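You operate a simulated robot arm through the tools that you are given. There is no shell and no other tool.

You are at the controls of a simulated two-armed robot. One attempt, no reset.

Task
Clamp the dusty board in the corner guide, then wipe it clean with the blue cloth.
Fine: push it to the back rail, slide the wooden side bar up to it, both clamps down, cloth back; mounter, vacuum and the other boards stay. What is to be rubbed or washed off counts as gone when no trace of it is left.

Only the result counts: the job must be done as asked and must still hold three seconds after the hand-in. Knocking over, shifting, dropping, spilling or breaking anything else fails it. Flat cloth is picked up by pressing the open fingertips on it (5 to 10 N) and closing them slowly along it; thin cloth reads only 2 to 8 mm in the jaws.

Robot
Two 7-joint arms with fingered hands on one trunk that stands fixed in place. Base frame: the origin is at the foot of the trunk, x ahead of it, y to its left, z up; the work surface is at about z = 882. Units: mm, rad, N and s.
The left shoulder is at [30, 136, 1205], the right one opposite. Each reaches about 1253 mm from its shoulder. Payload 5 kg a hand.
The tool frame of a hand sits at the grasp point between the pads (the TCP): z along the fingers, y along the line on which they close. The tips reach 42 mm beyond it. The gripper opens to 208 mm; its body begins 119 mm behind the TCP. The gripper is a hand of 4 fingers: y runs from the thumb to the fingers, the wrist lies at [0, 0, -332] in the tool frame.
Orientation is told as [roll, pitch, yaw] about the base's x, y, z axes, in that order, counted from this pose: with the fingers straight down and closing along the base's y, the tool's x points along the base's -x, its y along +y and its z along -z.

Tools
- The arms move only by the tool jog_arm. It takes "left_targets", "right_targets" or both (then of equal length, played together; a hand with none holds still); each is text: rows parted by semicolons, each of 6 numbers parted by spaces: the shift along the base's x, y, z in m, then the turn, a rotation vector about the base's x, y, z in rad. In form: x y z rx ry rz; .... A call has 1 to 20 rows; each row is the pose to reach, as a shift and turn from the pose commanded when the call began. A row lasts 0.2 s, in which the tool goes at most 50 mm and 0.15 rad; a call with a longer step from one row to the next is refused whole. Where a pose cannot be reached the arm comes as near as it can. A force on the tool above 40 N (or 10 N above the force at the start of the call, whichever is more), or a blocked arm, ends the call early, and 0.2 s more pass. In this call time passes only in rows, and 0.2 s behind the last. The reply holds the time, the measured pose of the TCP, the force on the tool along the base axes, the opening and the grip force, in the units named above and with some noise, with the torque about the TCP (base axes, N m) and any sound that the robot's microphone picked up, and new pictures: "views" is both (left out), scene, wrist or none (wrist: the cameras of the hands that moved).
- Cameras (640 x 400 px; columns grow to the right, rows downward): "scene" is now at [45.9, -1.9, 1932]; the picture's right is [0.03, -1.00, 0.00], its down [-0.80, -0.02, -0.59] and it looks along [0.59, 0.02, -0.80] (base axes); focal length 319 px, centre (320, 200). "left" rides on the left gripper at [-101, 0, -145] in its tool frame; the picture's right is [-0.01, -1.00, 0.00], its down [0.82, 0.00, -0.57] and it looks along [0.57, 0.00, 0.82] (tool axes); focal length 261 px, centre (320, 200). "right" rides on the right gripper at [101, 0, -145] in its tool frame; the picture's right is [0.00, 1.00, 0.00], its down [-0.82, 0.00, -0.57] and it looks along [-0.57, 0.00, 0.82] (tool axes); focal length 261 px, centre (320, 200). There is no depth. A picture from a camera that has moved, and an enlarged one, comes with that camera's place and axes in the base frame and with its lens. The place of the scene camera against the robot may be out by one fixed shift of up to 12 mm in any direction.
- slide_trunk(by): moves the trunk up (or, below 0, down) by that many mm; the arms and the scene camera ride with it, the base frame stays. It gives what a move gives, with no picture.
- finger_targets(finger1, finger2, finger3, thumb_bend, hand): sets how far each is bent, from 0 (flat) to 1 (curled in); at 0.3 the hand is open as for a grip, at 0.7 the pads meet at the TCP. One left out holds its place. A second passes; each finger stops where it meets its share of the squeeze, and holds until it gets a number again. It is the only way to open and close the hand. It gives what a move gives, with no picture; readings hold the bend of each and the force on the fingers (four entries, about 0 where the hand has none), thumb and palm.
- head_to(pan, tilt): turns the head with the scene camera to pan (to the left, within 2.496 rad either way) and tilt (down, from -0.506 to 1.204), counted from straight ahead of the robot. It gives what a move gives, and a new picture of the scene camera.
- enlarge(camera, box): a new picture of the part [left, top, right, bottom] of that camera's present view, enlarged. It takes no simulated time.
- job_done(): hands the job in; it is judged then, once.

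Nothing tells you positions but the pictures and the camera data. Unless the task says otherwise, let go and move clear before handing in.

The tools are called after "Emit:" by a JSON object that holds its "api" and its "payload". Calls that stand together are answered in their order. jog_arm: Moves the arms, as the interface text tells. Its arguments: {"type":"object","properties":{"left_targets":{"type":"string"},"right_targets":{"type":"string"},"views":{"type":"string","enum":["both","scene","wrist","none"]}},"required":[]} The other tools are called the same way: slide_trunk (by) moves the trunk up or down; finger_targets (finger1, finger2, finger3, thumb_bend, hand) moves the fingers one by one; head_to (pan, tilt) turns the head that bears the scene camera; enlarge (camera, box) takes an enlarged picture of a part of a camera's view; job_done () hands the job in.

At the start:

```text
t: 0.0
left_eef_pos: [686.2, 233.6, 1216.3]
left_tool_rot: [0.0, 0.0, 0.002]
left_ft_force: [0.2, 0.7, 0.1]
left_moment: [0.01, 0.0, -0.03]
left_width: 207.5
left_gripper_force: 0.0
left_shape: jaw
left_bend: [0.3, 0.3, 0.3, 0.3]
left_finger forces: [0.0, 0.1, 0.0, 0.0, 0.0, 0.1]
right_eef_pos: [762.0, -364.4, 1206.5]
right_tool_rot: [0.0, 0.001, 0.001]
right_ft_force: [-0.3, 0.2, 0.5]
right_moment: [-0.02, -0.02, -0.02]
right_width: 207.9
right_gripper_force: 0.1
right_shape: jaw
right_bend: [0.3, 0.3, 0.3, 0.3]
right_finger forces: [0.0, 0.0, 0.1, 0.0, 0.0, 0.1]
trunk travel left (down, up): [-225.0, 265.0]
head pan, tilt (commanded): [0.024, 0.935]
```

scene: 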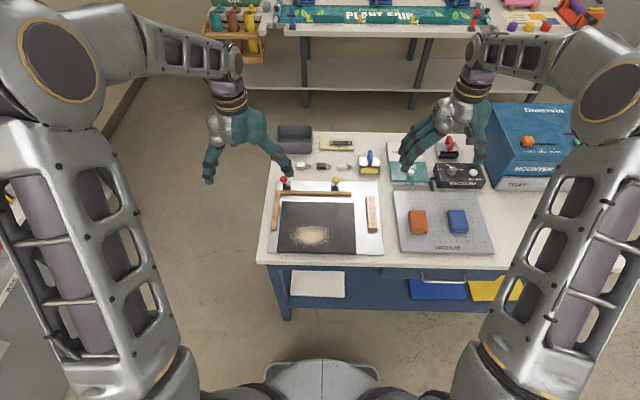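
right: 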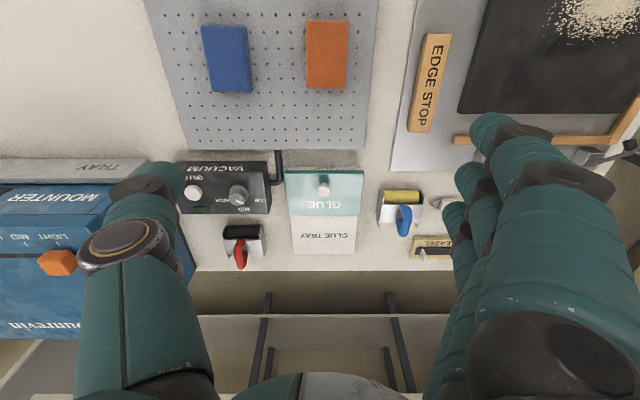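
left: 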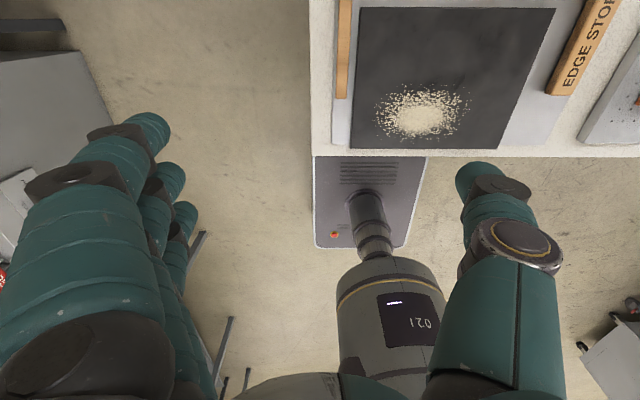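

I see a bench with a dark dusty board in a corner guide (back rail, left rail), a wooden "EDGE STOP" bar to its right, and toggle clamps with red and yellow knobs at the back. I'll enlarge to locate the parts and the blue cloth.

Emit:
{"api": "enlarge", "payload": {"camera": "scene", "box": [260, 120, 400, 260]}}

Emit:
{"api": "enlarge", "payload": {"camera": "scene", "box": [370, 120, 500, 260]}}

Emit:
{"api": "enlarge", "payload": {"camera": "right", "box": [180, 0, 640, 290]}}

```text
2.86 times, centred on (330, 190) of scene
camera zoom: at [45.9, -1.9, 1932.0], right [0.03, -1.0, 0.0], down [-0.8, -0.02, -0.59], along [0.59, 0.02, -0.8], focal length 912 px, centre (291, 229)
```

zoom: 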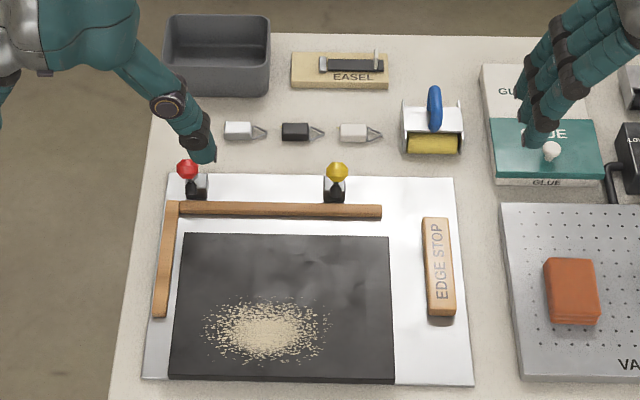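

```text
2.86 times, centred on (435, 190) of scene
camera zoom: at [45.9, -1.9, 1932.0], right [0.03, -1.0, 0.0], down [-0.8, -0.02, -0.59], along [0.59, 0.02, -0.8], focal length 912 px, centre (-9, 229)
```

zoom: 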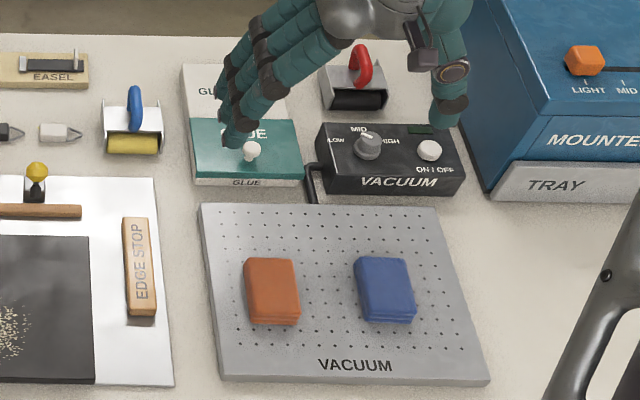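

```text
1.38 times, centred on (410, 145) of right
camera zoom: at [660.4, -364.5, 1351.2], right [0.0, 1.0, 0.0], down [0.82, 0.0, 0.57], along [0.57, 0.0, -0.82], focal length 360 px, centre (196, 276)
```

zoom: 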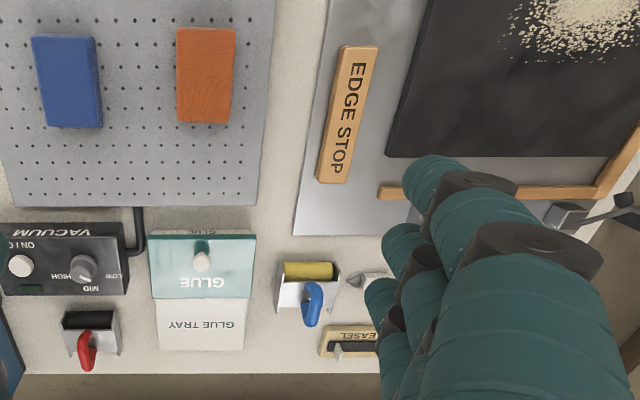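

I see the dark board (about x 575–805, y −120–167) short of the back rail, the EDGE STOP bar to its right, and two toggle clamps behind the rail. The folded blue cloth lies on the pegboard plate at the right. I'll move the left arm aside and bring the right wrist camera in for a closer look at the clamps and the board.

Emit:
{"api": "jog_arm", "payload": {"left_targets": "0 0.025 0 0 0 0; 0 0.05 0 0 0 0; 0 0.075 0 0 0 0; 0 0.1 0 0 0 0; 0 0.125 0 0 0 0; 0 0.15 0 0 0 0; 0 0.175 0 0 0 0; 0 0.2 0 0 0 0", "right_targets": "-0.019 0.037 0 0 0 0; -0.038 0.074 0 0 0 0; -0.057 0.111 0 0 0 0; -0.076 0.148 0 0 0 0; -0.095 0.185 0 0 0 0; -0.114 0.222 0 0 0 0; -0.133 0.259 0 0 0 0; -0.15 0.296 0 0 0 0", "views": "both"}}

```text
t: 1.8
left_eef_pos: [686.4, 435.4, 1216.2]
left_tool_rot: [-0.002, 0.001, 0.002]
left_ft_force: [0.1, 1.5, -0.7]
left_moment: [-0.22, -0.09, 0.0]
left_width: 207.8
left_gripper_force: 0.0
left_shape: jaw
left_bend: [0.3, 0.3, 0.3, 0.3]
left_finger forces: [0.1, 0.1, 0.1, 0.0, 0.0, 0.0]
right_eef_pos: [610.3, -66.2, 1208.0]
right_tool_rot: [-0.001, 0.0, -0.001]
right_ft_force: [-0.5, 1.5, -0.4]
right_moment: [-0.16, -0.04, 0.0]
right_width: 207.8
right_gripper_force: 0.0
right_shape: jaw
right_bend: [0.3, 0.3, 0.3, 0.3]
right_finger forces: [0.0, 0.0, 0.0, 0.1, 0.0, 0.0]
trunk travel left (down, up): [-225.0, 265.0]
head pan, tilt (commanded): [0.024, 0.935]
camera scene: at [45.1, 1.2, 1932.0], right [0.03, -1.0, 0.0], down [-0.8, -0.02, -0.59], along [0.59, 0.01, -0.8], focal length 319 px, centre (320, 200)
camera right: at [508.3, -65.0, 1352.2], right [0.0, 1.0, 0.0], down [0.82, 0.0, 0.57], along [0.57, 0.0, -0.82], focal length 261 px, centre (320, 200)
camera left: at [787.7, 435.6, 1360.9], right [0.01, -1.0, 0.0], down [-0.82, 0.0, 0.57], along [-0.57, 0.0, -0.82], focal length 261 px, centre (320, 200)
```

scene: 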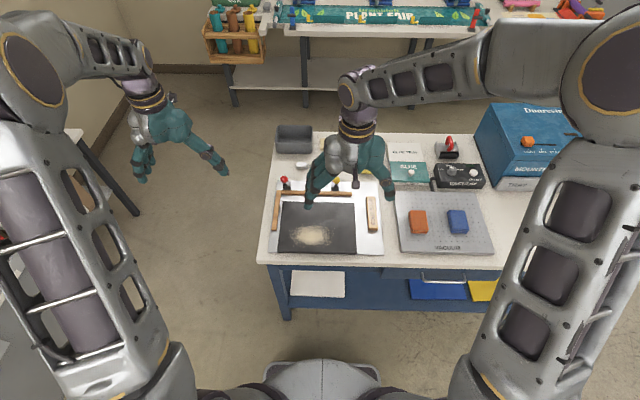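
right: 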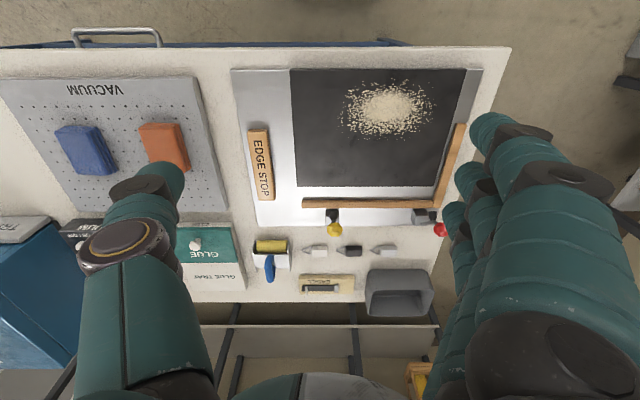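
left: 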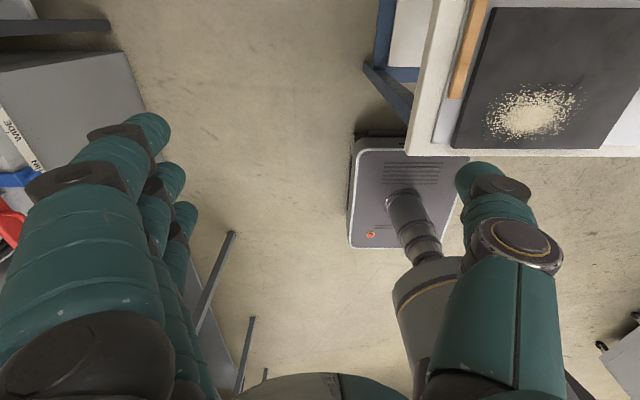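

The right wrist camera now sees the whole corner guide. I'll enlarge the clamps and the board for measuring.

Emit:
{"api": "enlarge", "payload": {"camera": "right", "box": [220, 50, 500, 225]}}

Emit:
{"api": "enlarge", "payload": {"camera": "right", "box": [290, 180, 460, 290]}}

Emit:
{"api": "enlarge", "payload": {"camera": "scene", "box": [262, 160, 392, 265]}}

```text
2.29 times, centred on (360, 138) of right
camera zoom: at [508.3, -65.0, 1352.2], right [0.0, 1.0, 0.0], down [0.82, 0.0, 0.57], along [0.57, 0.0, -0.82], focal length 596 px, centre (229, 343)
```

zoom: 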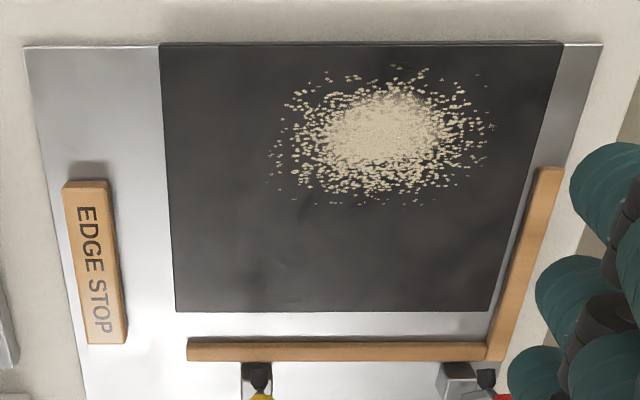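

```text
3.64 times, centred on (375, 235) of right
camera zoom: at [508.3, -65.0, 1352.2], right [0.0, 1.0, 0.0], down [0.82, 0.0, 0.57], along [0.57, 0.0, -0.82], focal length 948 px, centre (120, 73)
```

zoom: 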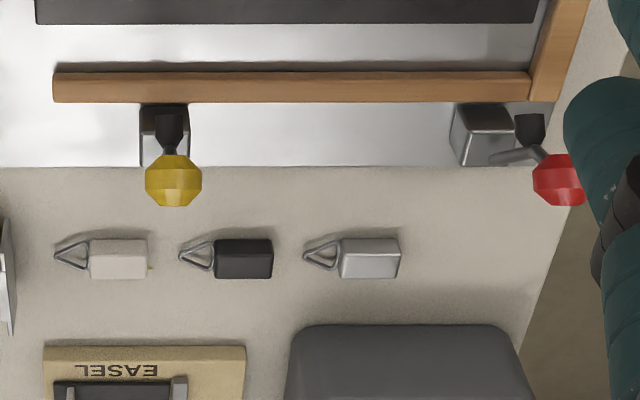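

```text
3.81 times, centred on (327, 212) of scene
camera zoom: at [45.1, 1.2, 1932.0], right [0.03, -1.0, 0.0], down [-0.8, -0.02, -0.59], along [0.59, 0.01, -0.8], focal length 1216 px, centre (293, 152)
```

zoom: 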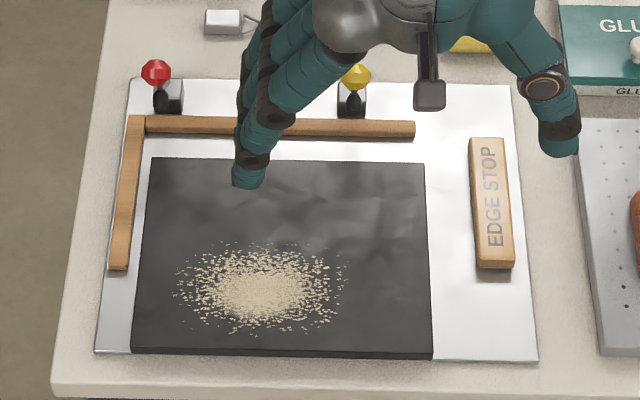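

I see the yellow clamp's lever leaning back from its metal block, while the red one seems to lean sideways. I'll take the right hand closer to study both levers.

Emit:
{"api": "jog_arm", "payload": {"right_targets": "0.026 0.025 -0.028 0 0 0; 0.052 0.05 -0.056 0 0 0; 0.078 0.075 -0.084 0 0 0; 0.104 0.1 -0.112 0 0 0; 0.13 0.126 -0.138 0 0 0", "views": "wrist"}}

Emit:
{"api": "enlarge", "payload": {"camera": "right", "box": [200, 80, 480, 270]}}

```text
t: 3.0
left_eef_pos: [687.5, 433.9, 1215.8]
left_tool_rot: [0.0, 0.001, 0.0]
left_ft_force: [0.8, 0.6, -0.4]
left_moment: [-0.1, 0.11, 0.02]
left_width: 207.7
left_gripper_force: 0.1
left_shape: jaw
left_bend: [0.3, 0.3, 0.3, 0.3]
left_finger forces: [0.0, 0.0, 0.1, 0.1, 0.0, 0.0]
right_eef_pos: [743.9, 56.3, 1068.9]
right_tool_rot: [-0.002, -0.001, 0.0]
right_ft_force: [0.3, 0.3, 0.7]
right_moment: [-0.04, 0.12, 0.01]
right_width: 207.9
right_gripper_force: 0.0
right_shape: jaw
right_bend: [0.3, 0.3, 0.3, 0.3]
right_finger forces: [0.0, 0.1, 0.0, 0.1, 0.1, 0.0]
trunk travel left (down, up): [-225.0, 265.0]
head pan, tilt (commanded): [0.024, 0.935]
camera right: at [642.4, 56.2, 1213.2], right [0.0, 1.0, 0.0], down [0.82, 0.0, 0.57], along [0.57, 0.0, -0.82], focal length 261 px, centre (320, 200)
```

right: 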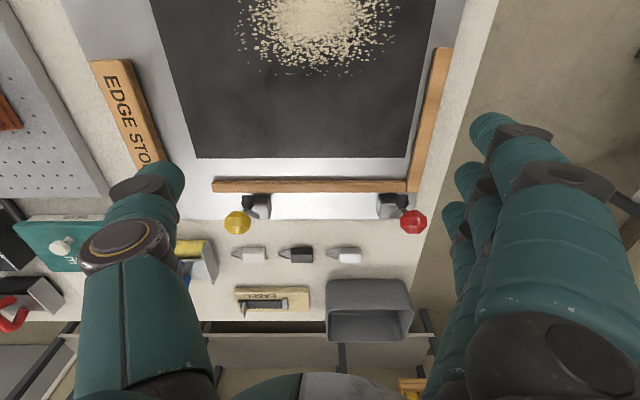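

```text
2.11 times, centred on (340, 175) of right
camera zoom: at [642.4, 56.2, 1213.2], right [0.0, 1.0, 0.0], down [0.82, 0.0, 0.57], along [0.57, 0.0, -0.82], focal length 549 px, centre (278, 253)
```

zoom: 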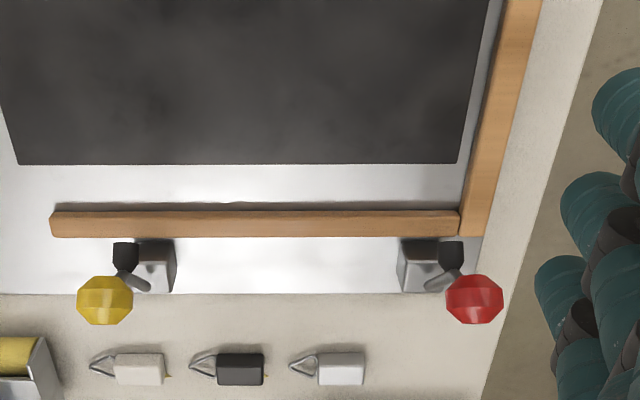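

Triangulating gives knobs near (836, −38, 982) and (838, 166, 978), with black feet just below them at z ≈ 940 and blocks behind the rail. I'll swing the left camera round for a side view of how the levers hinge, and back the right hand off.

Emit:
{"api": "jog_arm", "payload": {"left_targets": "0.0163 -0.0054 -0.0166 -0.1006 -0.0355 0.0615; 0.0326 -0.0108 -0.0332 -0.2011 -0.0710 0.1230; 0.0489 -0.0162 -0.0498 -0.3017 -0.1065 0.1845; 0.0652 -0.0216 -0.0664 -0.4023 -0.1420 0.2460; 0.0815 -0.027 -0.083 -0.5029 -0.1776 0.3076; 0.0978 -0.0324 -0.0996 -0.6034 -0.2131 0.3691; 0.1141 -0.0378 -0.1162 -0.7040 -0.2486 0.4306; 0.1304 -0.0432 -0.1328 -0.8046 -0.2841 0.4921; 0.1467 -0.0486 -0.1494 -0.9051 -0.3196 0.5536; 0.163 -0.054 -0.166 -1.0057 -0.3551 0.6151", "right_targets": "-0.024 -0.035 0.013 0 0 0; -0.048 -0.07 0.026 0 0 0; -0.072 -0.105 0.039 0 0 0; -0.096 -0.14 0.052 0 0 0; -0.12 -0.175 0.065 0 0 0; -0.144 -0.21 0.078 0 0 0; -0.168 -0.245 0.091 0 0 0; -0.192 -0.28 0.104 0 0 0; -0.216 -0.315 0.117 0 0 0; -0.24 -0.35 0.13 0 0 0", "views": "both"}}

Emit:
{"api": "enlarge", "payload": {"camera": "left", "box": [220, 100, 420, 230]}}

Emit:
{"api": "enlarge", "payload": {"camera": "scene", "box": [262, 160, 392, 265]}}

```text
t: 5.2
left_eef_pos: [849.2, 380.7, 1049.9]
left_tool_rot: [-1.051, -0.001, 0.683]
left_ft_force: [-0.6, 0.8, 1.7]
left_moment: [0.18, 0.18, -0.12]
left_width: 207.6
left_gripper_force: 0.1
left_shape: jaw
left_bend: [0.3, 0.3, 0.3, 0.3]
left_finger forces: [0.1, 0.0, 0.1, 0.0, 0.0, 0.0]
right_eef_pos: [498.6, -291.8, 1199.4]
right_tool_rot: [0.001, 0.001, 0.004]
right_ft_force: [-1.5, 0.9, 1.1]
right_moment: [-0.04, -0.04, 0.01]
right_width: 208.3
right_gripper_force: 0.1
right_shape: jaw
right_bend: [0.3, 0.3, 0.3, 0.3]
right_finger forces: [0.0, 0.0, 0.1, 0.0, 0.0, 0.0]
trunk travel left (down, up): [-225.0, 265.0]
head pan, tilt (commanded): [0.024, 0.935]
camera scene: at [44.5, -1.6, 1932.1], right [0.03, -1.0, 0.0], down [-0.8, -0.02, -0.59], along [0.59, 0.02, -0.8], focal length 319 px, centre (320, 200)
camera right: at [397.6, -292.6, 1344.6], right [0.0, 1.0, 0.0], down [0.82, 0.0, 0.57], along [0.57, 0.0, -0.82], focal length 261 px, centre (320, 200)
camera left: at [848.3, 541.2, 1121.1], right [0.32, -0.38, 0.87], down [-0.95, -0.13, 0.29], along [0.01, -0.91, -0.41], focal length 261 px, centre (320, 200)
```

scene: 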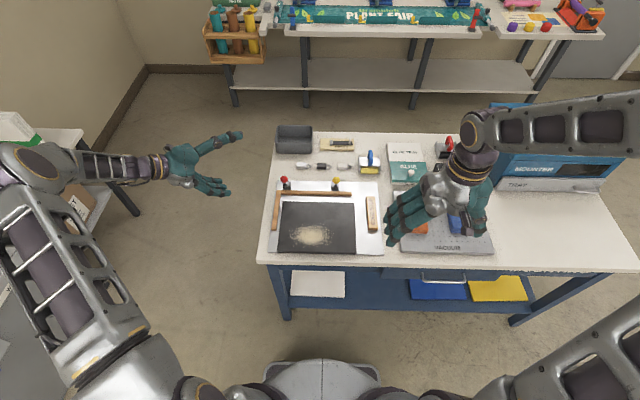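
right: 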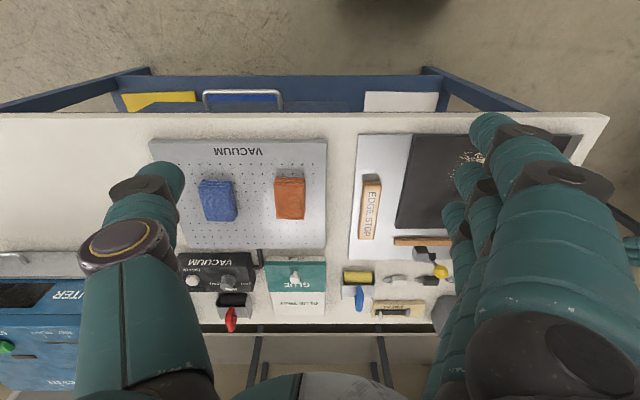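
left: 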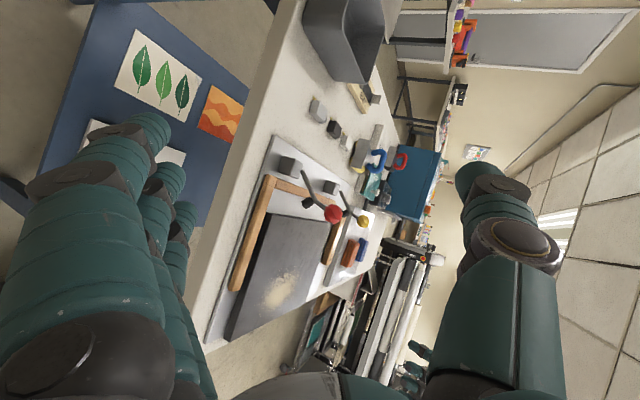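

```text
3.08 times, centred on (320, 165) of left
camera zoom: at [848.3, 541.2, 1121.1], right [0.32, -0.38, 0.87], down [-0.95, -0.13, 0.29], along [0.01, -0.91, -0.41], focal length 802 px, centre (320, 308)
```

zoom: 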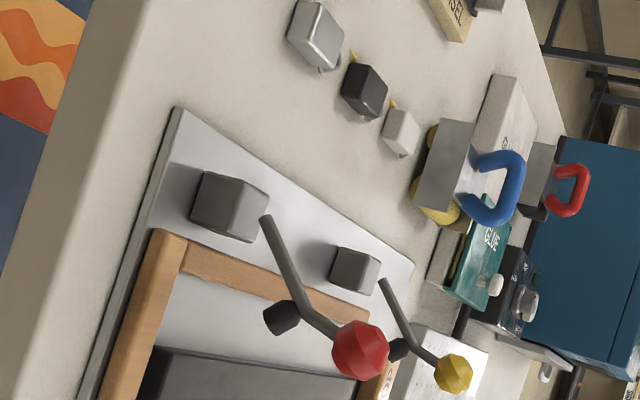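

```text
3.81 times, centred on (327, 212) of scene
camera zoom: at [44.5, -1.6, 1932.1], right [0.03, -1.0, 0.0], down [-0.8, -0.02, -0.59], along [0.59, 0.02, -0.8], focal length 1216 px, centre (293, 152)
```

zoom: 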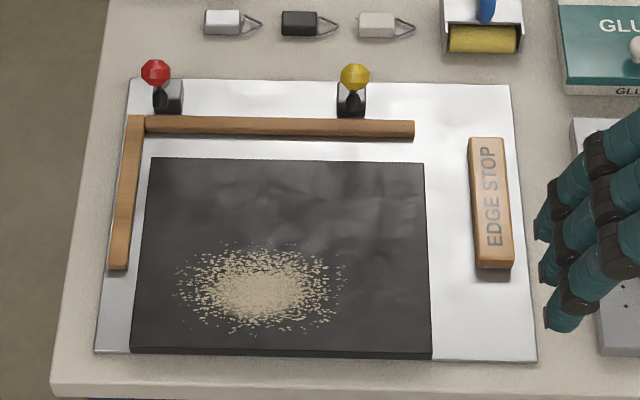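

I see each clamp is a lever hinged near (887, 906) that must swing about 45° forward and down, with the knob travelling from (836, 982) to about (797, 925). First I'll push the board: close the right hand's fingers, turn it so the three fingers face the back rail, and bring it in front of the board.

Emit:
{"api": "finger_targets", "payload": {"hand": "right", "finger1": 0.7, "finger2": 0.7, "finger3": 0.7, "thumb_bend": 0.7}}

Emit:
{"api": "jog_arm", "payload": {"right_targets": "-0.004 0.026 -0.008 0 0 -0.131; -0.008 0.053 -0.016 0 0 -0.262; -0.012 0.08 -0.025 0 0 -0.393; -0.016 0.107 -0.033 0 0 -0.524; -0.02 0.134 -0.041 0 0 -0.654; -0.024 0.161 -0.05 0 0 -0.785; -0.028 0.188 -0.058 0 0 -0.916; -0.032 0.215 -0.066 0 0 -1.047; -0.036 0.242 -0.075 0 0 -1.178; -0.04 0.268 -0.083 0 0 -1.309; -0.044 0.295 -0.091 0 0 -1.44; -0.048 0.322 -0.1 0 0 -1.571", "views": "both"}}

Emit:
{"api": "enlarge", "payload": {"camera": "left", "box": [200, 180, 480, 380]}}

```text
t: 6.2
left_eef_pos: [848.8, 379.7, 1047.5]
left_tool_rot: [-1.048, 0.001, 0.68]
left_ft_force: [-0.2, -0.2, 1.0]
left_moment: [0.0, 0.01, -0.01]
left_width: 208.0
left_gripper_force: 0.1
left_shape: jaw
left_bend: [0.3, 0.3, 0.3, 0.3]
left_finger forces: [0.1, 0.0, 0.1, 0.0, 0.1, 0.1]
right_eef_pos: [500.3, -293.3, 1198.3]
right_tool_rot: [0.0, 0.0, 0.003]
right_ft_force: [0.9, 1.0, -0.1]
right_moment: [0.0, 0.01, 0.0]
right_width: 32.0
right_gripper_force: 0.1
right_shape: fingers
right_bend: [0.7, 0.7, 0.7, 0.7]
right_finger forces: [0.0, 0.0, 0.0, 0.0, 0.1, 0.0]
trunk travel left (down, up): [-225.0, 265.0]
head pan, tilt (commanded): [0.024, 0.935]
```

```text
t: 8.8
left_eef_pos: [848.1, 380.1, 1047.7]
left_tool_rot: [-1.047, 0.002, 0.681]
left_ft_force: [-0.9, 0.6, -0.3]
left_moment: [-0.1, -0.05, -0.05]
left_width: 208.0
left_gripper_force: 0.0
left_shape: jaw
left_bend: [0.3, 0.3, 0.3, 0.3]
left_finger forces: [0.0, 0.0, 0.0, 0.0, 0.0, 0.0]
right_eef_pos: [454.1, 28.6, 1097.8]
right_tool_rot: [0.0, -0.002, -1.573]
right_ft_force: [0.1, 1.1, -0.2]
right_moment: [-0.08, 0.03, 0.01]
right_width: 31.6
right_gripper_force: 0.0
right_shape: fingers
right_bend: [0.7, 0.7, 0.7, 0.7]
right_finger forces: [0.0, 0.0, 0.0, 0.1, 0.0, 0.0]
trunk travel left (down, up): [-225.0, 265.0]
head pan, tilt (commanded): [0.024, 0.935]
camera scene: at [46.0, 0.4, 1932.0], right [0.03, -1.0, 0.0], down [-0.8, -0.02, -0.59], along [0.59, 0.01, -0.8], focal length 319 px, centre (320, 200)
camera right: at [453.9, 129.4, 1241.5], right [1.0, -0.01, 0.0], down [-0.01, -0.82, 0.57], along [0.0, -0.57, -0.82], focal length 261 px, centre (320, 200)
```

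scene: 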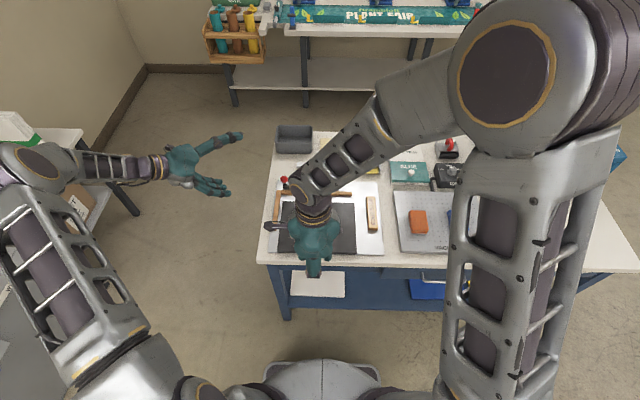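
right: 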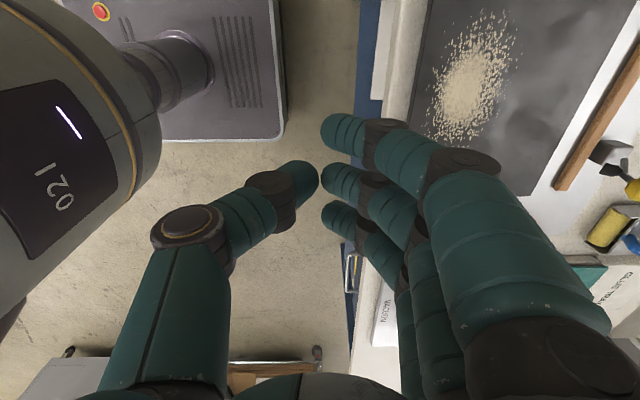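

```text
2.00 times, centred on (340, 280) of left
camera zoom: at [849.1, 541.3, 1118.7], right [0.32, -0.38, 0.87], down [-0.95, -0.13, 0.29], along [0.0, -0.91, -0.41], focal length 521 px, centre (280, 40)
```

zoom: 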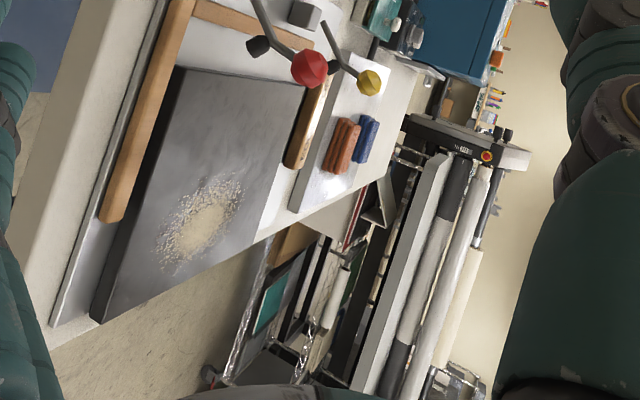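

I see that at 0.7 the fingertips curl almost flat, which is a poor shape for pushing a 10 mm edge. I'll straighten the fingers and look at their shape.

Emit:
{"api": "finger_targets", "payload": {"hand": "right", "finger1": 0.0, "finger2": 0.0, "finger3": 0.0, "thumb_bend": 0.3}}

Emit:
{"api": "enlarge", "payload": {"camera": "right", "box": [0, 0, 640, 400]}}

Emit:
{"api": "enlarge", "payload": {"camera": "scene", "box": [230, 170, 400, 300]}}

```text
t: 9.8
left_eef_pos: [849.2, 379.1, 1048.6]
left_tool_rot: [-1.048, 0.001, 0.68]
left_ft_force: [0.6, -0.1, 0.1]
left_moment: [0.0, 0.0, 0.04]
left_width: 207.9
left_gripper_force: 0.1
left_shape: jaw
left_bend: [0.3, 0.3, 0.3, 0.3]
left_finger forces: [0.0, 0.0, 0.1, 0.0, 0.0, 0.0]
right_eef_pos: [453.9, 27.2, 1096.5]
right_tool_rot: [-0.002, 0.0, -1.57]
right_ft_force: [-0.5, 0.3, -0.2]
right_moment: [0.02, 0.01, 0.02]
right_width: 271.0
right_gripper_force: 0.0
right_shape: fingers
right_bend: [0.0, 0.0, 0.0, 0.3]
right_finger forces: [0.1, 0.1, 0.1, 0.0, 0.0, 0.0]
trunk travel left (down, up): [-225.0, 265.0]
head pan, tilt (commanded): [0.024, 0.935]
```

```text
1.00 times, centred on (320, 200) of right (not enlarged: the box is as wide or as high as the picture)
camera zoom: at [453.3, 128.1, 1241.7], right [1.0, 0.0, 0.0], down [0.0, -0.82, 0.57], along [0.0, -0.57, -0.82], focal length 261 px, centre (320, 200)
```

zoom: 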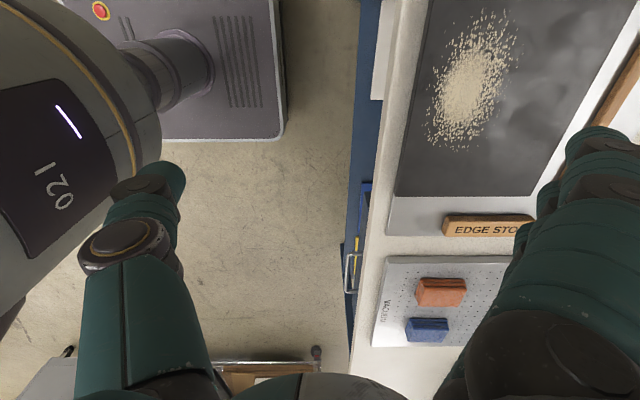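

```text
3.08 times, centred on (315, 235) of scene
camera zoom: at [45.8, -1.6, 1932.0], right [0.03, -1.0, 0.0], down [-0.8, -0.02, -0.59], along [0.59, 0.01, -0.8], focal length 982 px, centre (335, 92)
```

zoom: 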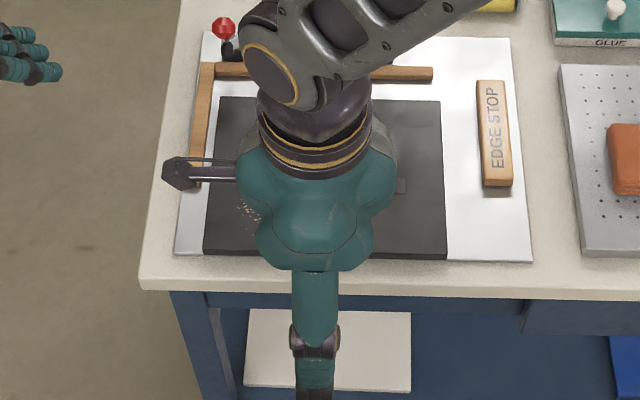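

I see that with straight fingers the tips splay out about 167 mm, so the better pusher is the curled hand at normal yaw, with its leading finger lying flat along y like a bar. I'll check the board and plate thickness before setting the push height.

Emit:
{"api": "enlarge", "payload": {"camera": "left", "box": [205, 290, 285, 345]}}

Emit:
{"api": "enlarge", "payload": {"camera": "right", "box": [360, 100, 560, 260]}}

Emit:
{"api": "finger_targets", "payload": {"hand": "right", "finger1": 0.7, "finger2": 0.7, "finger3": 0.7, "thumb_bend": 0.7}}

```text
7.27 times, centred on (245, 318) of left
camera zoom: at [849.0, 540.2, 1119.6], right [0.32, -0.39, 0.87], down [-0.95, -0.13, 0.29], along [0.0, -0.91, -0.41], focal length 1896 px, centre (866, -654)
```

zoom: 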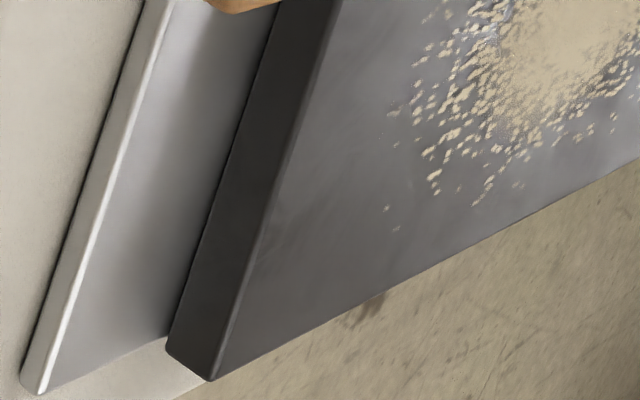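

```text
2.50 times, centred on (460, 180) of right
camera zoom: at [453.3, 128.1, 1241.7], right [1.0, 0.0, 0.0], down [0.0, -0.82, 0.57], along [0.0, -0.57, -0.82], focal length 652 px, centre (-30, 250)
```

zoom: 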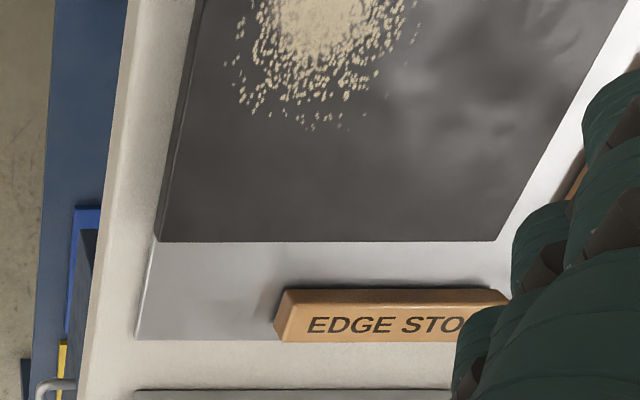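

```text
t: 10.8
left_eef_pos: [848.1, 379.3, 1047.9]
left_tool_rot: [-1.046, 0.001, 0.68]
left_ft_force: [0.1, 0.1, -0.7]
left_moment: [-0.02, 0.01, -0.01]
left_width: 208.1
left_gripper_force: 0.1
left_shape: jaw
left_bend: [0.3, 0.3, 0.3, 0.3]
left_finger forces: [0.0, 0.0, 0.1, 0.0, 0.0, 0.0]
right_eef_pos: [453.7, 28.4, 1097.0]
right_tool_rot: [0.0, 0.001, -1.57]
right_ft_force: [0.7, -1.0, 0.3]
right_moment: [-0.04, -0.01, 0.0]
right_width: 31.9
right_gripper_force: 0.0
right_shape: fingers
right_bend: [0.7, 0.7, 0.7, 0.7]
right_finger forces: [0.0, 0.0, 0.0, 0.0, 0.0, 0.0]
trunk travel left (down, up): [-225.0, 265.0]
head pan, tilt (commanded): [0.024, 0.935]
```

I see that the board is about 14 mm thick on a 6 mm plate, so its top is near z 902 and its front edge near x 575. The gap to the back rail is about 40 mm. I'll turn the right hand back and place its curled leading finger just in front of the board.

Emit:
{"api": "jog_arm", "payload": {"right_targets": "0.005 -0.002 -0.008 0 0 0.131; 0.01 -0.004 -0.016 0 0 0.262; 0.015 -0.006 -0.024 0 0 0.393; 0.02 -0.007 -0.032 0 0 0.524; 0.025 -0.009 -0.04 0 0 0.654; 0.03 -0.011 -0.048 0 0 0.785; 0.035 -0.013 -0.056 0 0 0.916; 0.04 -0.015 -0.064 0 0 1.047; 0.045 -0.017 -0.072 0 0 1.178; 0.05 -0.019 -0.08 0 0 1.309; 0.055 -0.021 -0.088 0 0 1.44; 0.061 -0.022 -0.097 0 0 1.57", "views": "both"}}

```text
t: 13.4
left_eef_pos: [848.9, 378.9, 1047.9]
left_tool_rot: [-1.047, 0.003, 0.682]
left_ft_force: [0.6, 0.2, -0.6]
left_moment: [0.01, 0.01, -0.02]
left_width: 208.0
left_gripper_force: 0.1
left_shape: jaw
left_bend: [0.3, 0.3, 0.3, 0.3]
left_finger forces: [0.1, 0.0, 0.1, 0.0, 0.0, 0.0]
right_eef_pos: [515.3, 7.4, 1001.4]
right_tool_rot: [0.0, 0.0, 0.0]
right_ft_force: [-0.2, -0.4, 0.0]
right_moment: [0.0, 0.05, 0.01]
right_width: 32.0
right_gripper_force: 0.0
right_shape: fingers
right_bend: [0.7, 0.7, 0.7, 0.7]
right_finger forces: [0.1, 0.0, 0.0, 0.0, 0.0, 0.0]
trunk travel left (down, up): [-225.0, 265.0]
head pan, tilt (commanded): [0.024, 0.935]
camera scene: at [46.6, -1.7, 1932.0], right [0.03, -1.0, 0.0], down [-0.8, -0.02, -0.59], along [0.59, 0.01, -0.81], focal length 319 px, centre (320, 200)
camera right: at [414.2, 7.5, 1146.6], right [0.0, 1.0, 0.0], down [0.82, 0.0, 0.57], along [0.57, 0.0, -0.82], focal length 261 px, centre (320, 200)
```

scene: 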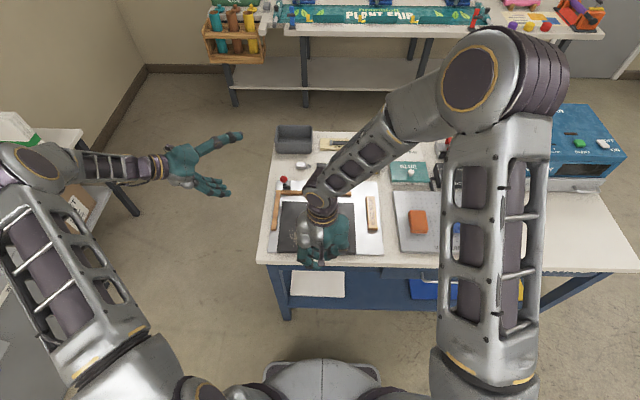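
right: 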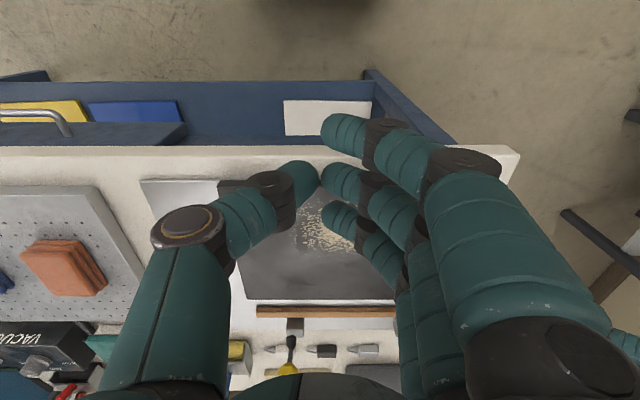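

The hand is above the front of the board with its leading finger toward the back. I'll lower it to just above the bench and check from the side.

Emit:
{"api": "jog_arm", "payload": {"right_targets": "0 0 -0.02 0 0 0; 0 0 -0.04 0 0 0; 0 0 -0.055 0 0 0; 0 0 -0.065 0 0 0", "views": "none"}}

Emit:
{"api": "enlarge", "payload": {"camera": "left", "box": [200, 240, 400, 400]}}

Emit:
{"api": "enlarge", "payload": {"camera": "right", "box": [160, 90, 480, 290]}}

```text
t: 14.4
left_eef_pos: [848.0, 378.7, 1047.6]
left_tool_rot: [-1.048, 0.0, 0.681]
left_ft_force: [0.3, -0.2, -0.3]
left_moment: [0.03, 0.01, 0.0]
left_width: 207.7
left_gripper_force: 0.1
left_shape: jaw
left_bend: [0.3, 0.3, 0.3, 0.3]
left_finger forces: [0.0, 0.1, 0.0, 0.0, 0.0, 0.1]
right_eef_pos: [514.6, 8.5, 937.6]
right_tool_rot: [-0.002, -0.001, -0.001]
right_ft_force: [0.5, 0.3, 0.1]
right_moment: [-0.03, -0.01, 0.01]
right_width: 32.1
right_gripper_force: 0.1
right_shape: fingers
right_bend: [0.7, 0.7, 0.7, 0.7]
right_finger forces: [0.0, 0.1, 0.1, 0.0, 0.0, 0.0]
trunk travel left (down, up): [-225.0, 265.0]
head pan, tilt (commanded): [0.024, 0.935]
```

```text
2.50 times, centred on (300, 320) of left
camera zoom: at [849.1, 540.2, 1119.5], right [0.32, -0.39, 0.87], down [-0.95, -0.13, 0.29], along [0.0, -0.91, -0.41], focal length 652 px, centre (370, -100)
```

zoom: 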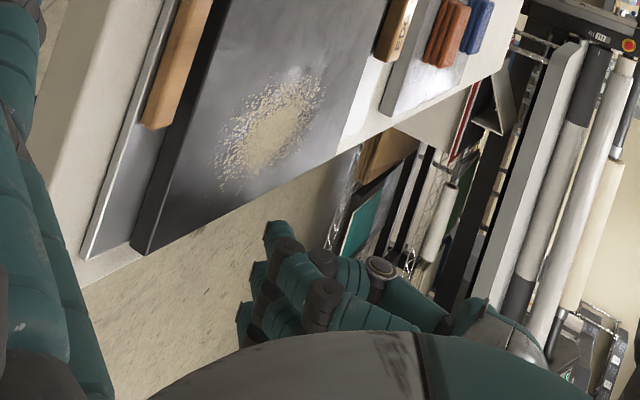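

```text
2.00 times, centred on (320, 190) of right
camera zoom: at [413.2, 8.9, 1081.6], right [0.01, 1.0, 0.0], down [0.82, 0.0, 0.57], along [0.57, 0.0, -0.82], focal length 521 px, centre (320, 220)
```

zoom: 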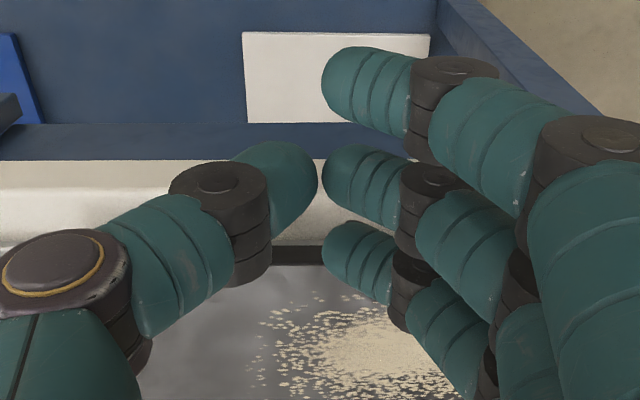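

The fingertips reach about 42 mm below the TCP, so their bottoms sit near z 895. I'll lower 4.5 mm so they clear the plate and meet the board's front face, then push toward the rail in small steps.

Emit:
{"api": "jog_arm", "payload": {"right_targets": "0 0 -0.0045 0 0 0; 0.005 0 -0.0045 0 0 0; 0.01 0 -0.0045 0 0 0; 0.015 0 -0.0045 0 0 0; 0.02 0 -0.0045 0 0 0; 0.025 0 -0.0045 0 0 0; 0.03 0 -0.0045 0 0 0", "views": "scene"}}

Emit:
{"api": "enlarge", "payload": {"camera": "left", "box": [200, 180, 400, 340]}}

Emit:
{"api": "enlarge", "payload": {"camera": "right", "box": [160, 90, 480, 290]}}

```text
t: 16.0
left_eef_pos: [848.1, 379.9, 1048.2]
left_tool_rot: [-1.047, -0.001, 0.683]
left_ft_force: [0.7, 0.7, -0.3]
left_moment: [0.0, -0.04, -0.02]
left_width: 208.0
left_gripper_force: 0.1
left_shape: jaw
left_bend: [0.3, 0.3, 0.3, 0.3]
left_finger forces: [0.1, 0.1, 0.0, 0.0, 0.0, 0.0]
right_eef_pos: [545.3, 6.5, 932.0]
right_tool_rot: [-0.002, -0.002, -0.001]
right_ft_force: [0.1, 0.0, -0.6]
right_moment: [-0.02, -0.04, 0.02]
right_width: 32.0
right_gripper_force: 0.1
right_shape: fingers
right_bend: [0.7, 0.7, 0.7, 0.7]
right_finger forces: [0.0, 0.0, 0.0, 0.0, 0.0, 0.1]
trunk travel left (down, up): [-225.0, 265.0]
head pan, tilt (commanded): [0.024, 0.935]
camera scene: at [46.0, -1.6, 1932.0], right [0.03, -1.0, 0.0], down [-0.8, -0.02, -0.59], along [0.59, 0.01, -0.8], focal length 319 px, centre (320, 200)
```

scene: 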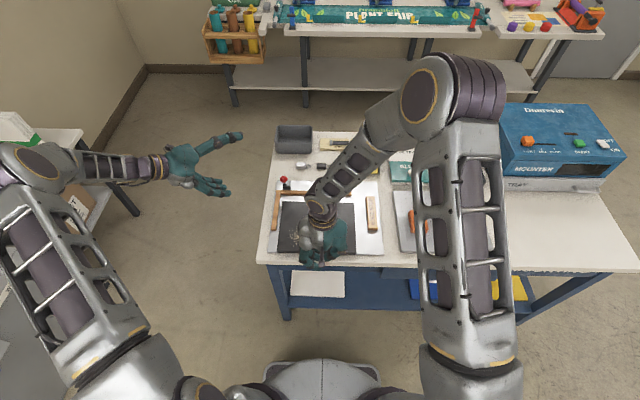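

```text
2.50 times, centred on (300, 260) of left
camera zoom: at [849.2, 540.0, 1119.6], right [0.32, -0.39, 0.87], down [-0.95, -0.13, 0.29], along [0.0, -0.91, -0.41], focal length 652 px, centre (370, 50)
```

zoom: 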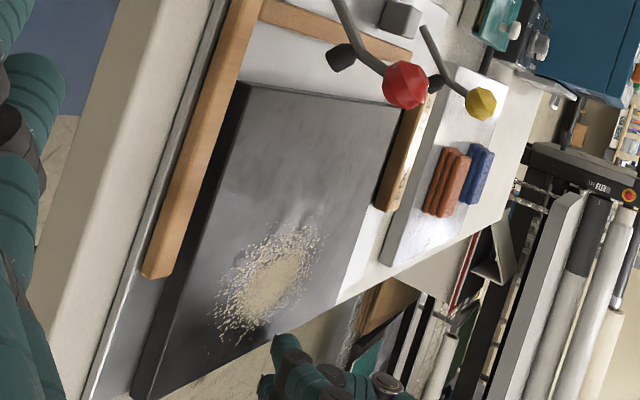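

```text
2.00 times, centred on (320, 190) of right
camera zoom: at [443.8, 7.5, 1076.6], right [0.0, 1.0, 0.0], down [0.82, 0.0, 0.57], along [0.57, 0.0, -0.82], focal length 521 px, centre (320, 220)
```

zoom: 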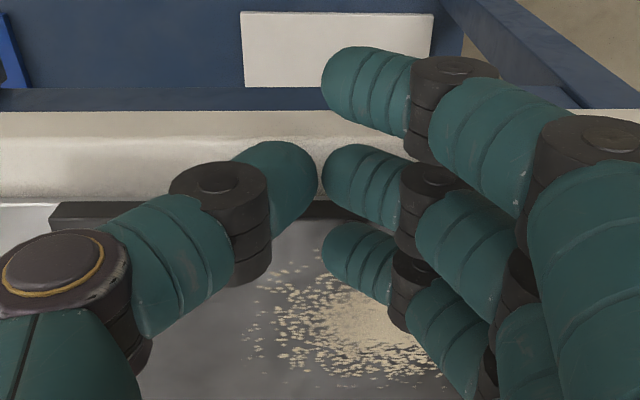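

No force was felt, and re-triangulating shows why: the board top is really at z ≈ 882, the plate about 868 and the bench about 862, so my fingers are passing above the board. The board spans x 579–802, y −116–178, the rail face is near x 844 and the left rail near y 189. I'll back off, drop 19 mm and push again.

Emit:
{"api": "jog_arm", "payload": {"right_targets": "-0.012 0 0.002 0 0 0; -0.024 0 0.002 0 0 0; -0.034 0 0.002 0 0 0; -0.034 0 -0.006 0 0 0; -0.034 0 -0.013 0 0 0; -0.034 0 -0.018 0 0 0", "views": "wrist"}}

Emit:
{"api": "enlarge", "payload": {"camera": "right", "box": [160, 90, 480, 290]}}

Emit:
{"api": "enlarge", "payload": {"camera": "left", "box": [210, 240, 370, 360]}}

```text
t: 17.4
left_eef_pos: [849.0, 379.8, 1049.5]
left_tool_rot: [-1.048, 0.0, 0.68]
left_ft_force: [0.6, -0.4, -0.2]
left_moment: [0.01, -0.02, -0.04]
left_width: 207.7
left_gripper_force: 0.1
left_shape: jaw
left_bend: [0.3, 0.3, 0.3, 0.3]
left_finger forces: [0.0, 0.0, 0.0, 0.1, 0.0, 0.0]
right_eef_pos: [512.1, 6.9, 913.7]
right_tool_rot: [-0.002, 0.001, -0.002]
right_ft_force: [0.5, 0.7, 0.4]
right_moment: [0.0, 0.02, 0.0]
right_width: 32.1
right_gripper_force: 0.0
right_shape: fingers
right_bend: [0.7, 0.7, 0.7, 0.7]
right_finger forces: [0.0, 0.0, 0.0, 0.1, 0.0, 0.0]
trunk travel left (down, up): [-225.0, 265.0]
head pan, tilt (commanded): [0.024, 0.935]
camera right: at [409.5, 7.0, 1058.6], right [0.01, 1.0, 0.0], down [0.82, 0.0, 0.57], along [0.57, 0.0, -0.82], focal length 261 px, centre (320, 200)
```

right: 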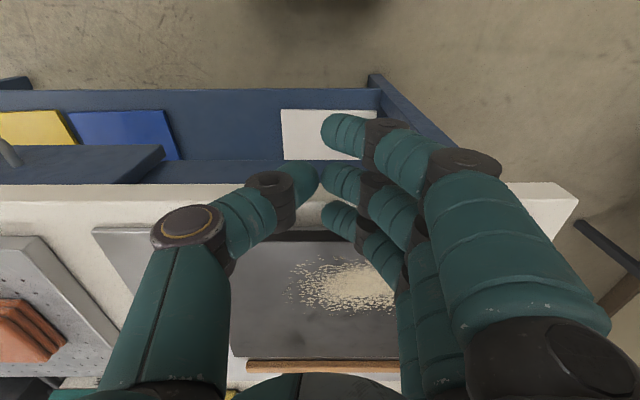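

```text
2.00 times, centred on (320, 190) of right
camera zoom: at [409.5, 7.0, 1058.6], right [0.01, 1.0, 0.0], down [0.82, 0.0, 0.57], along [0.57, 0.0, -0.82], focal length 521 px, centre (320, 220)
```

zoom: 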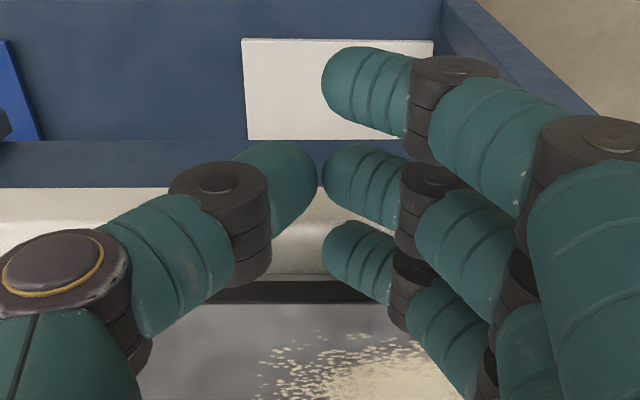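

```text
3.33 times, centred on (290, 300) of left
camera zoom: at [849.3, 540.0, 1119.5], right [0.32, -0.39, 0.87], down [-0.95, -0.13, 0.29], along [0.0, -0.91, -0.41], focal length 869 px, centre (420, -133)
```

zoom: 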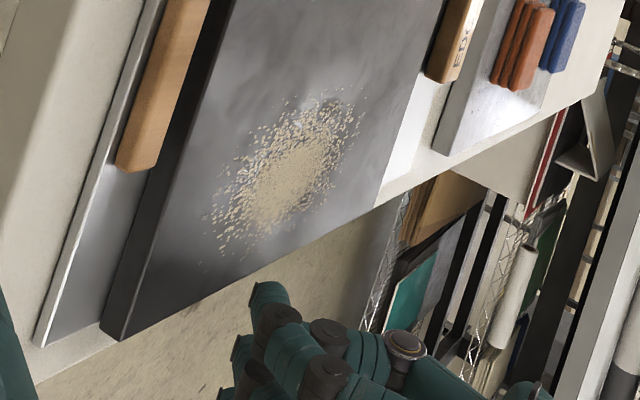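

The board's front face is about 15 mm ahead of the leading finger and now at its height. I'll push forward slowly while watching the force.

Emit:
{"api": "jog_arm", "payload": {"right_targets": "0.005 0 0 0 0 0; 0.01 0 0 0 0 0; 0.015 0 0 0 0 0; 0.019 0 0 0 0 0; 0.023 0 0 0 0 0; 0.027 0 0 0 0 0", "views": "none"}}

Emit:
{"api": "enlarge", "payload": {"camera": "left", "box": [190, 180, 400, 340]}}

```text
t: 18.8
left_eef_pos: [849.2, 379.4, 1047.3]
left_tool_rot: [-1.047, 0.001, 0.68]
left_ft_force: [0.1, 0.1, 0.3]
left_moment: [-0.04, -0.01, 0.03]
left_width: 207.9
left_gripper_force: 0.2
left_shape: jaw
left_bend: [0.3, 0.3, 0.3, 0.3]
left_finger forces: [0.0, 0.0, 0.0, 0.1, 0.1, 0.0]
right_eef_pos: [537.8, 7.9, 912.7]
right_tool_rot: [-0.002, -0.001, -0.001]
right_ft_force: [0.3, -0.3, 0.2]
right_moment: [-0.03, 0.07, -0.01]
right_width: 31.9
right_gripper_force: 0.4
right_shape: fingers
right_bend: [0.7, 0.7, 0.7, 0.7]
right_finger forces: [0.0, 0.1, 0.5, 0.0, 0.1, 0.0]
trunk travel left (down, up): [-225.0, 265.0]
head pan, tilt (commanded): [0.024, 0.935]
```

```text
2.50 times, centred on (295, 260) of left
camera zoom: at [849.1, 540.0, 1119.6], right [0.32, -0.39, 0.87], down [-0.95, -0.13, 0.29], along [0.0, -0.91, -0.41], focal length 652 px, centre (382, 50)
```

zoom: 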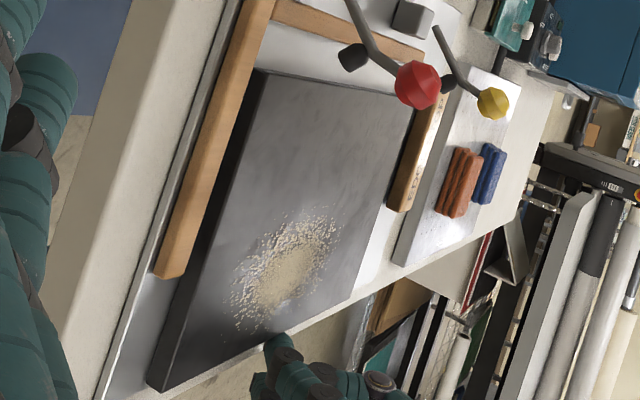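

The board is sliding with the finger, having moved about 8 mm. I'll keep pushing toward the rail.

Emit:
{"api": "jog_arm", "payload": {"right_targets": "0.004 0 0 0 0 0; 0.008 0 0 0 0 0; 0.012 0 0 0 0 0; 0.016 0 0 0 0 0; 0.02 0 0 0 0 0; 0.024 0 0 0 0 0; 0.027 0 0 0 0 0", "views": "none"}}

Emit:
{"api": "enlarge", "payload": {"camera": "left", "box": [190, 180, 400, 340]}}

```text
t: 20.4
left_eef_pos: [848.8, 379.1, 1049.1]
left_tool_rot: [-1.047, -0.001, 0.68]
left_ft_force: [0.1, 0.3, 0.0]
left_moment: [-0.04, -0.02, -0.02]
left_width: 208.1
left_gripper_force: 0.0
left_shape: jaw
left_bend: [0.3, 0.3, 0.3, 0.3]
left_finger forces: [0.0, 0.1, 0.1, 0.0, 0.0, 0.0]
right_eef_pos: [565.1, 7.1, 913.6]
right_tool_rot: [0.0, -0.001, 0.0]
right_ft_force: [-0.2, 0.1, 0.2]
right_moment: [0.01, 0.04, -0.01]
right_width: 32.0
right_gripper_force: 0.2
right_shape: fingers
right_bend: [0.7, 0.7, 0.7, 0.7]
right_finger forces: [0.0, 0.0, 0.4, 0.0, 0.0, 0.0]
trunk travel left (down, up): [-225.0, 265.0]
head pan, tilt (commanded): [0.024, 0.935]
```

```text
2.50 times, centred on (295, 260) of left
camera zoom: at [849.1, 540.1, 1119.6], right [0.32, -0.39, 0.87], down [-0.95, -0.13, 0.29], along [0.0, -0.91, -0.41], focal length 652 px, centre (382, 50)
```

zoom: 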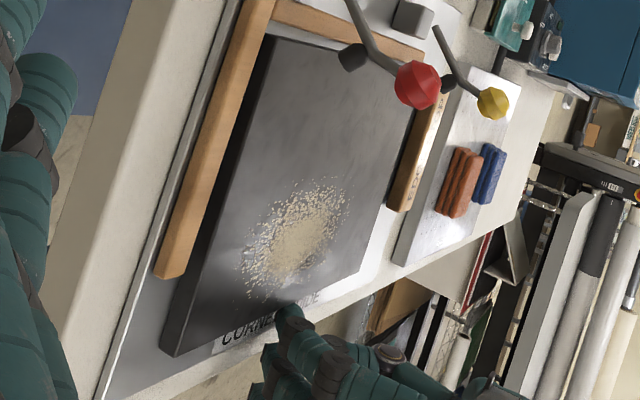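

A narrow gap of about 10 mm still shows at the rail. I'll push on in finer steps until it makes contact.

Emit:
{"api": "jog_arm", "payload": {"right_targets": "0.002 0 0 0 0 0; 0.004 0 0 0 0 0; 0.006 0 0 0 0 0; 0.008 0 0 0 0 0; 0.0095 0 0 0 0 0; 0.011 0 0 0 0 0", "views": "none"}}

Emit:
{"api": "enlarge", "payload": {"camera": "left", "box": [240, 170, 380, 280]}}

```text
t: 21.8
left_eef_pos: [848.3, 378.4, 1049.6]
left_tool_rot: [-1.049, 0.0, 0.682]
left_ft_force: [-0.4, -0.3, 0.1]
left_moment: [0.02, 0.02, 0.04]
left_width: 208.2
left_gripper_force: 0.0
left_shape: jaw
left_bend: [0.3, 0.3, 0.3, 0.3]
left_finger forces: [0.1, 0.1, 0.0, 0.0, 0.1, 0.1]
right_eef_pos: [573.9, 7.4, 912.9]
right_tool_rot: [-0.002, 0.002, -0.001]
right_ft_force: [-14.1, 1.7, 2.9]
right_moment: [0.1, 0.26, 0.3]
right_width: 31.9
right_gripper_force: 7.0
right_shape: fingers
right_bend: [0.7, 0.7, 0.7, 0.7]
right_finger forces: [0.0, 0.0, 14.7, 0.1, 0.0, 0.0]
trunk travel left (down, up): [-225.0, 265.0]
head pan, tilt (commanded): [0.024, 0.935]
```

```text
3.64 times, centred on (310, 225) of left
camera zoom: at [848.0, 540.3, 1120.3], right [0.32, -0.39, 0.87], down [-0.95, -0.13, 0.29], along [0.0, -0.91, -0.41], focal length 948 px, centre (356, 109)
```

zoom: 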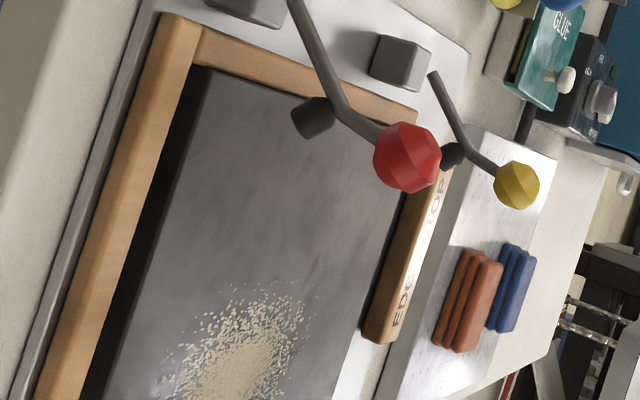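

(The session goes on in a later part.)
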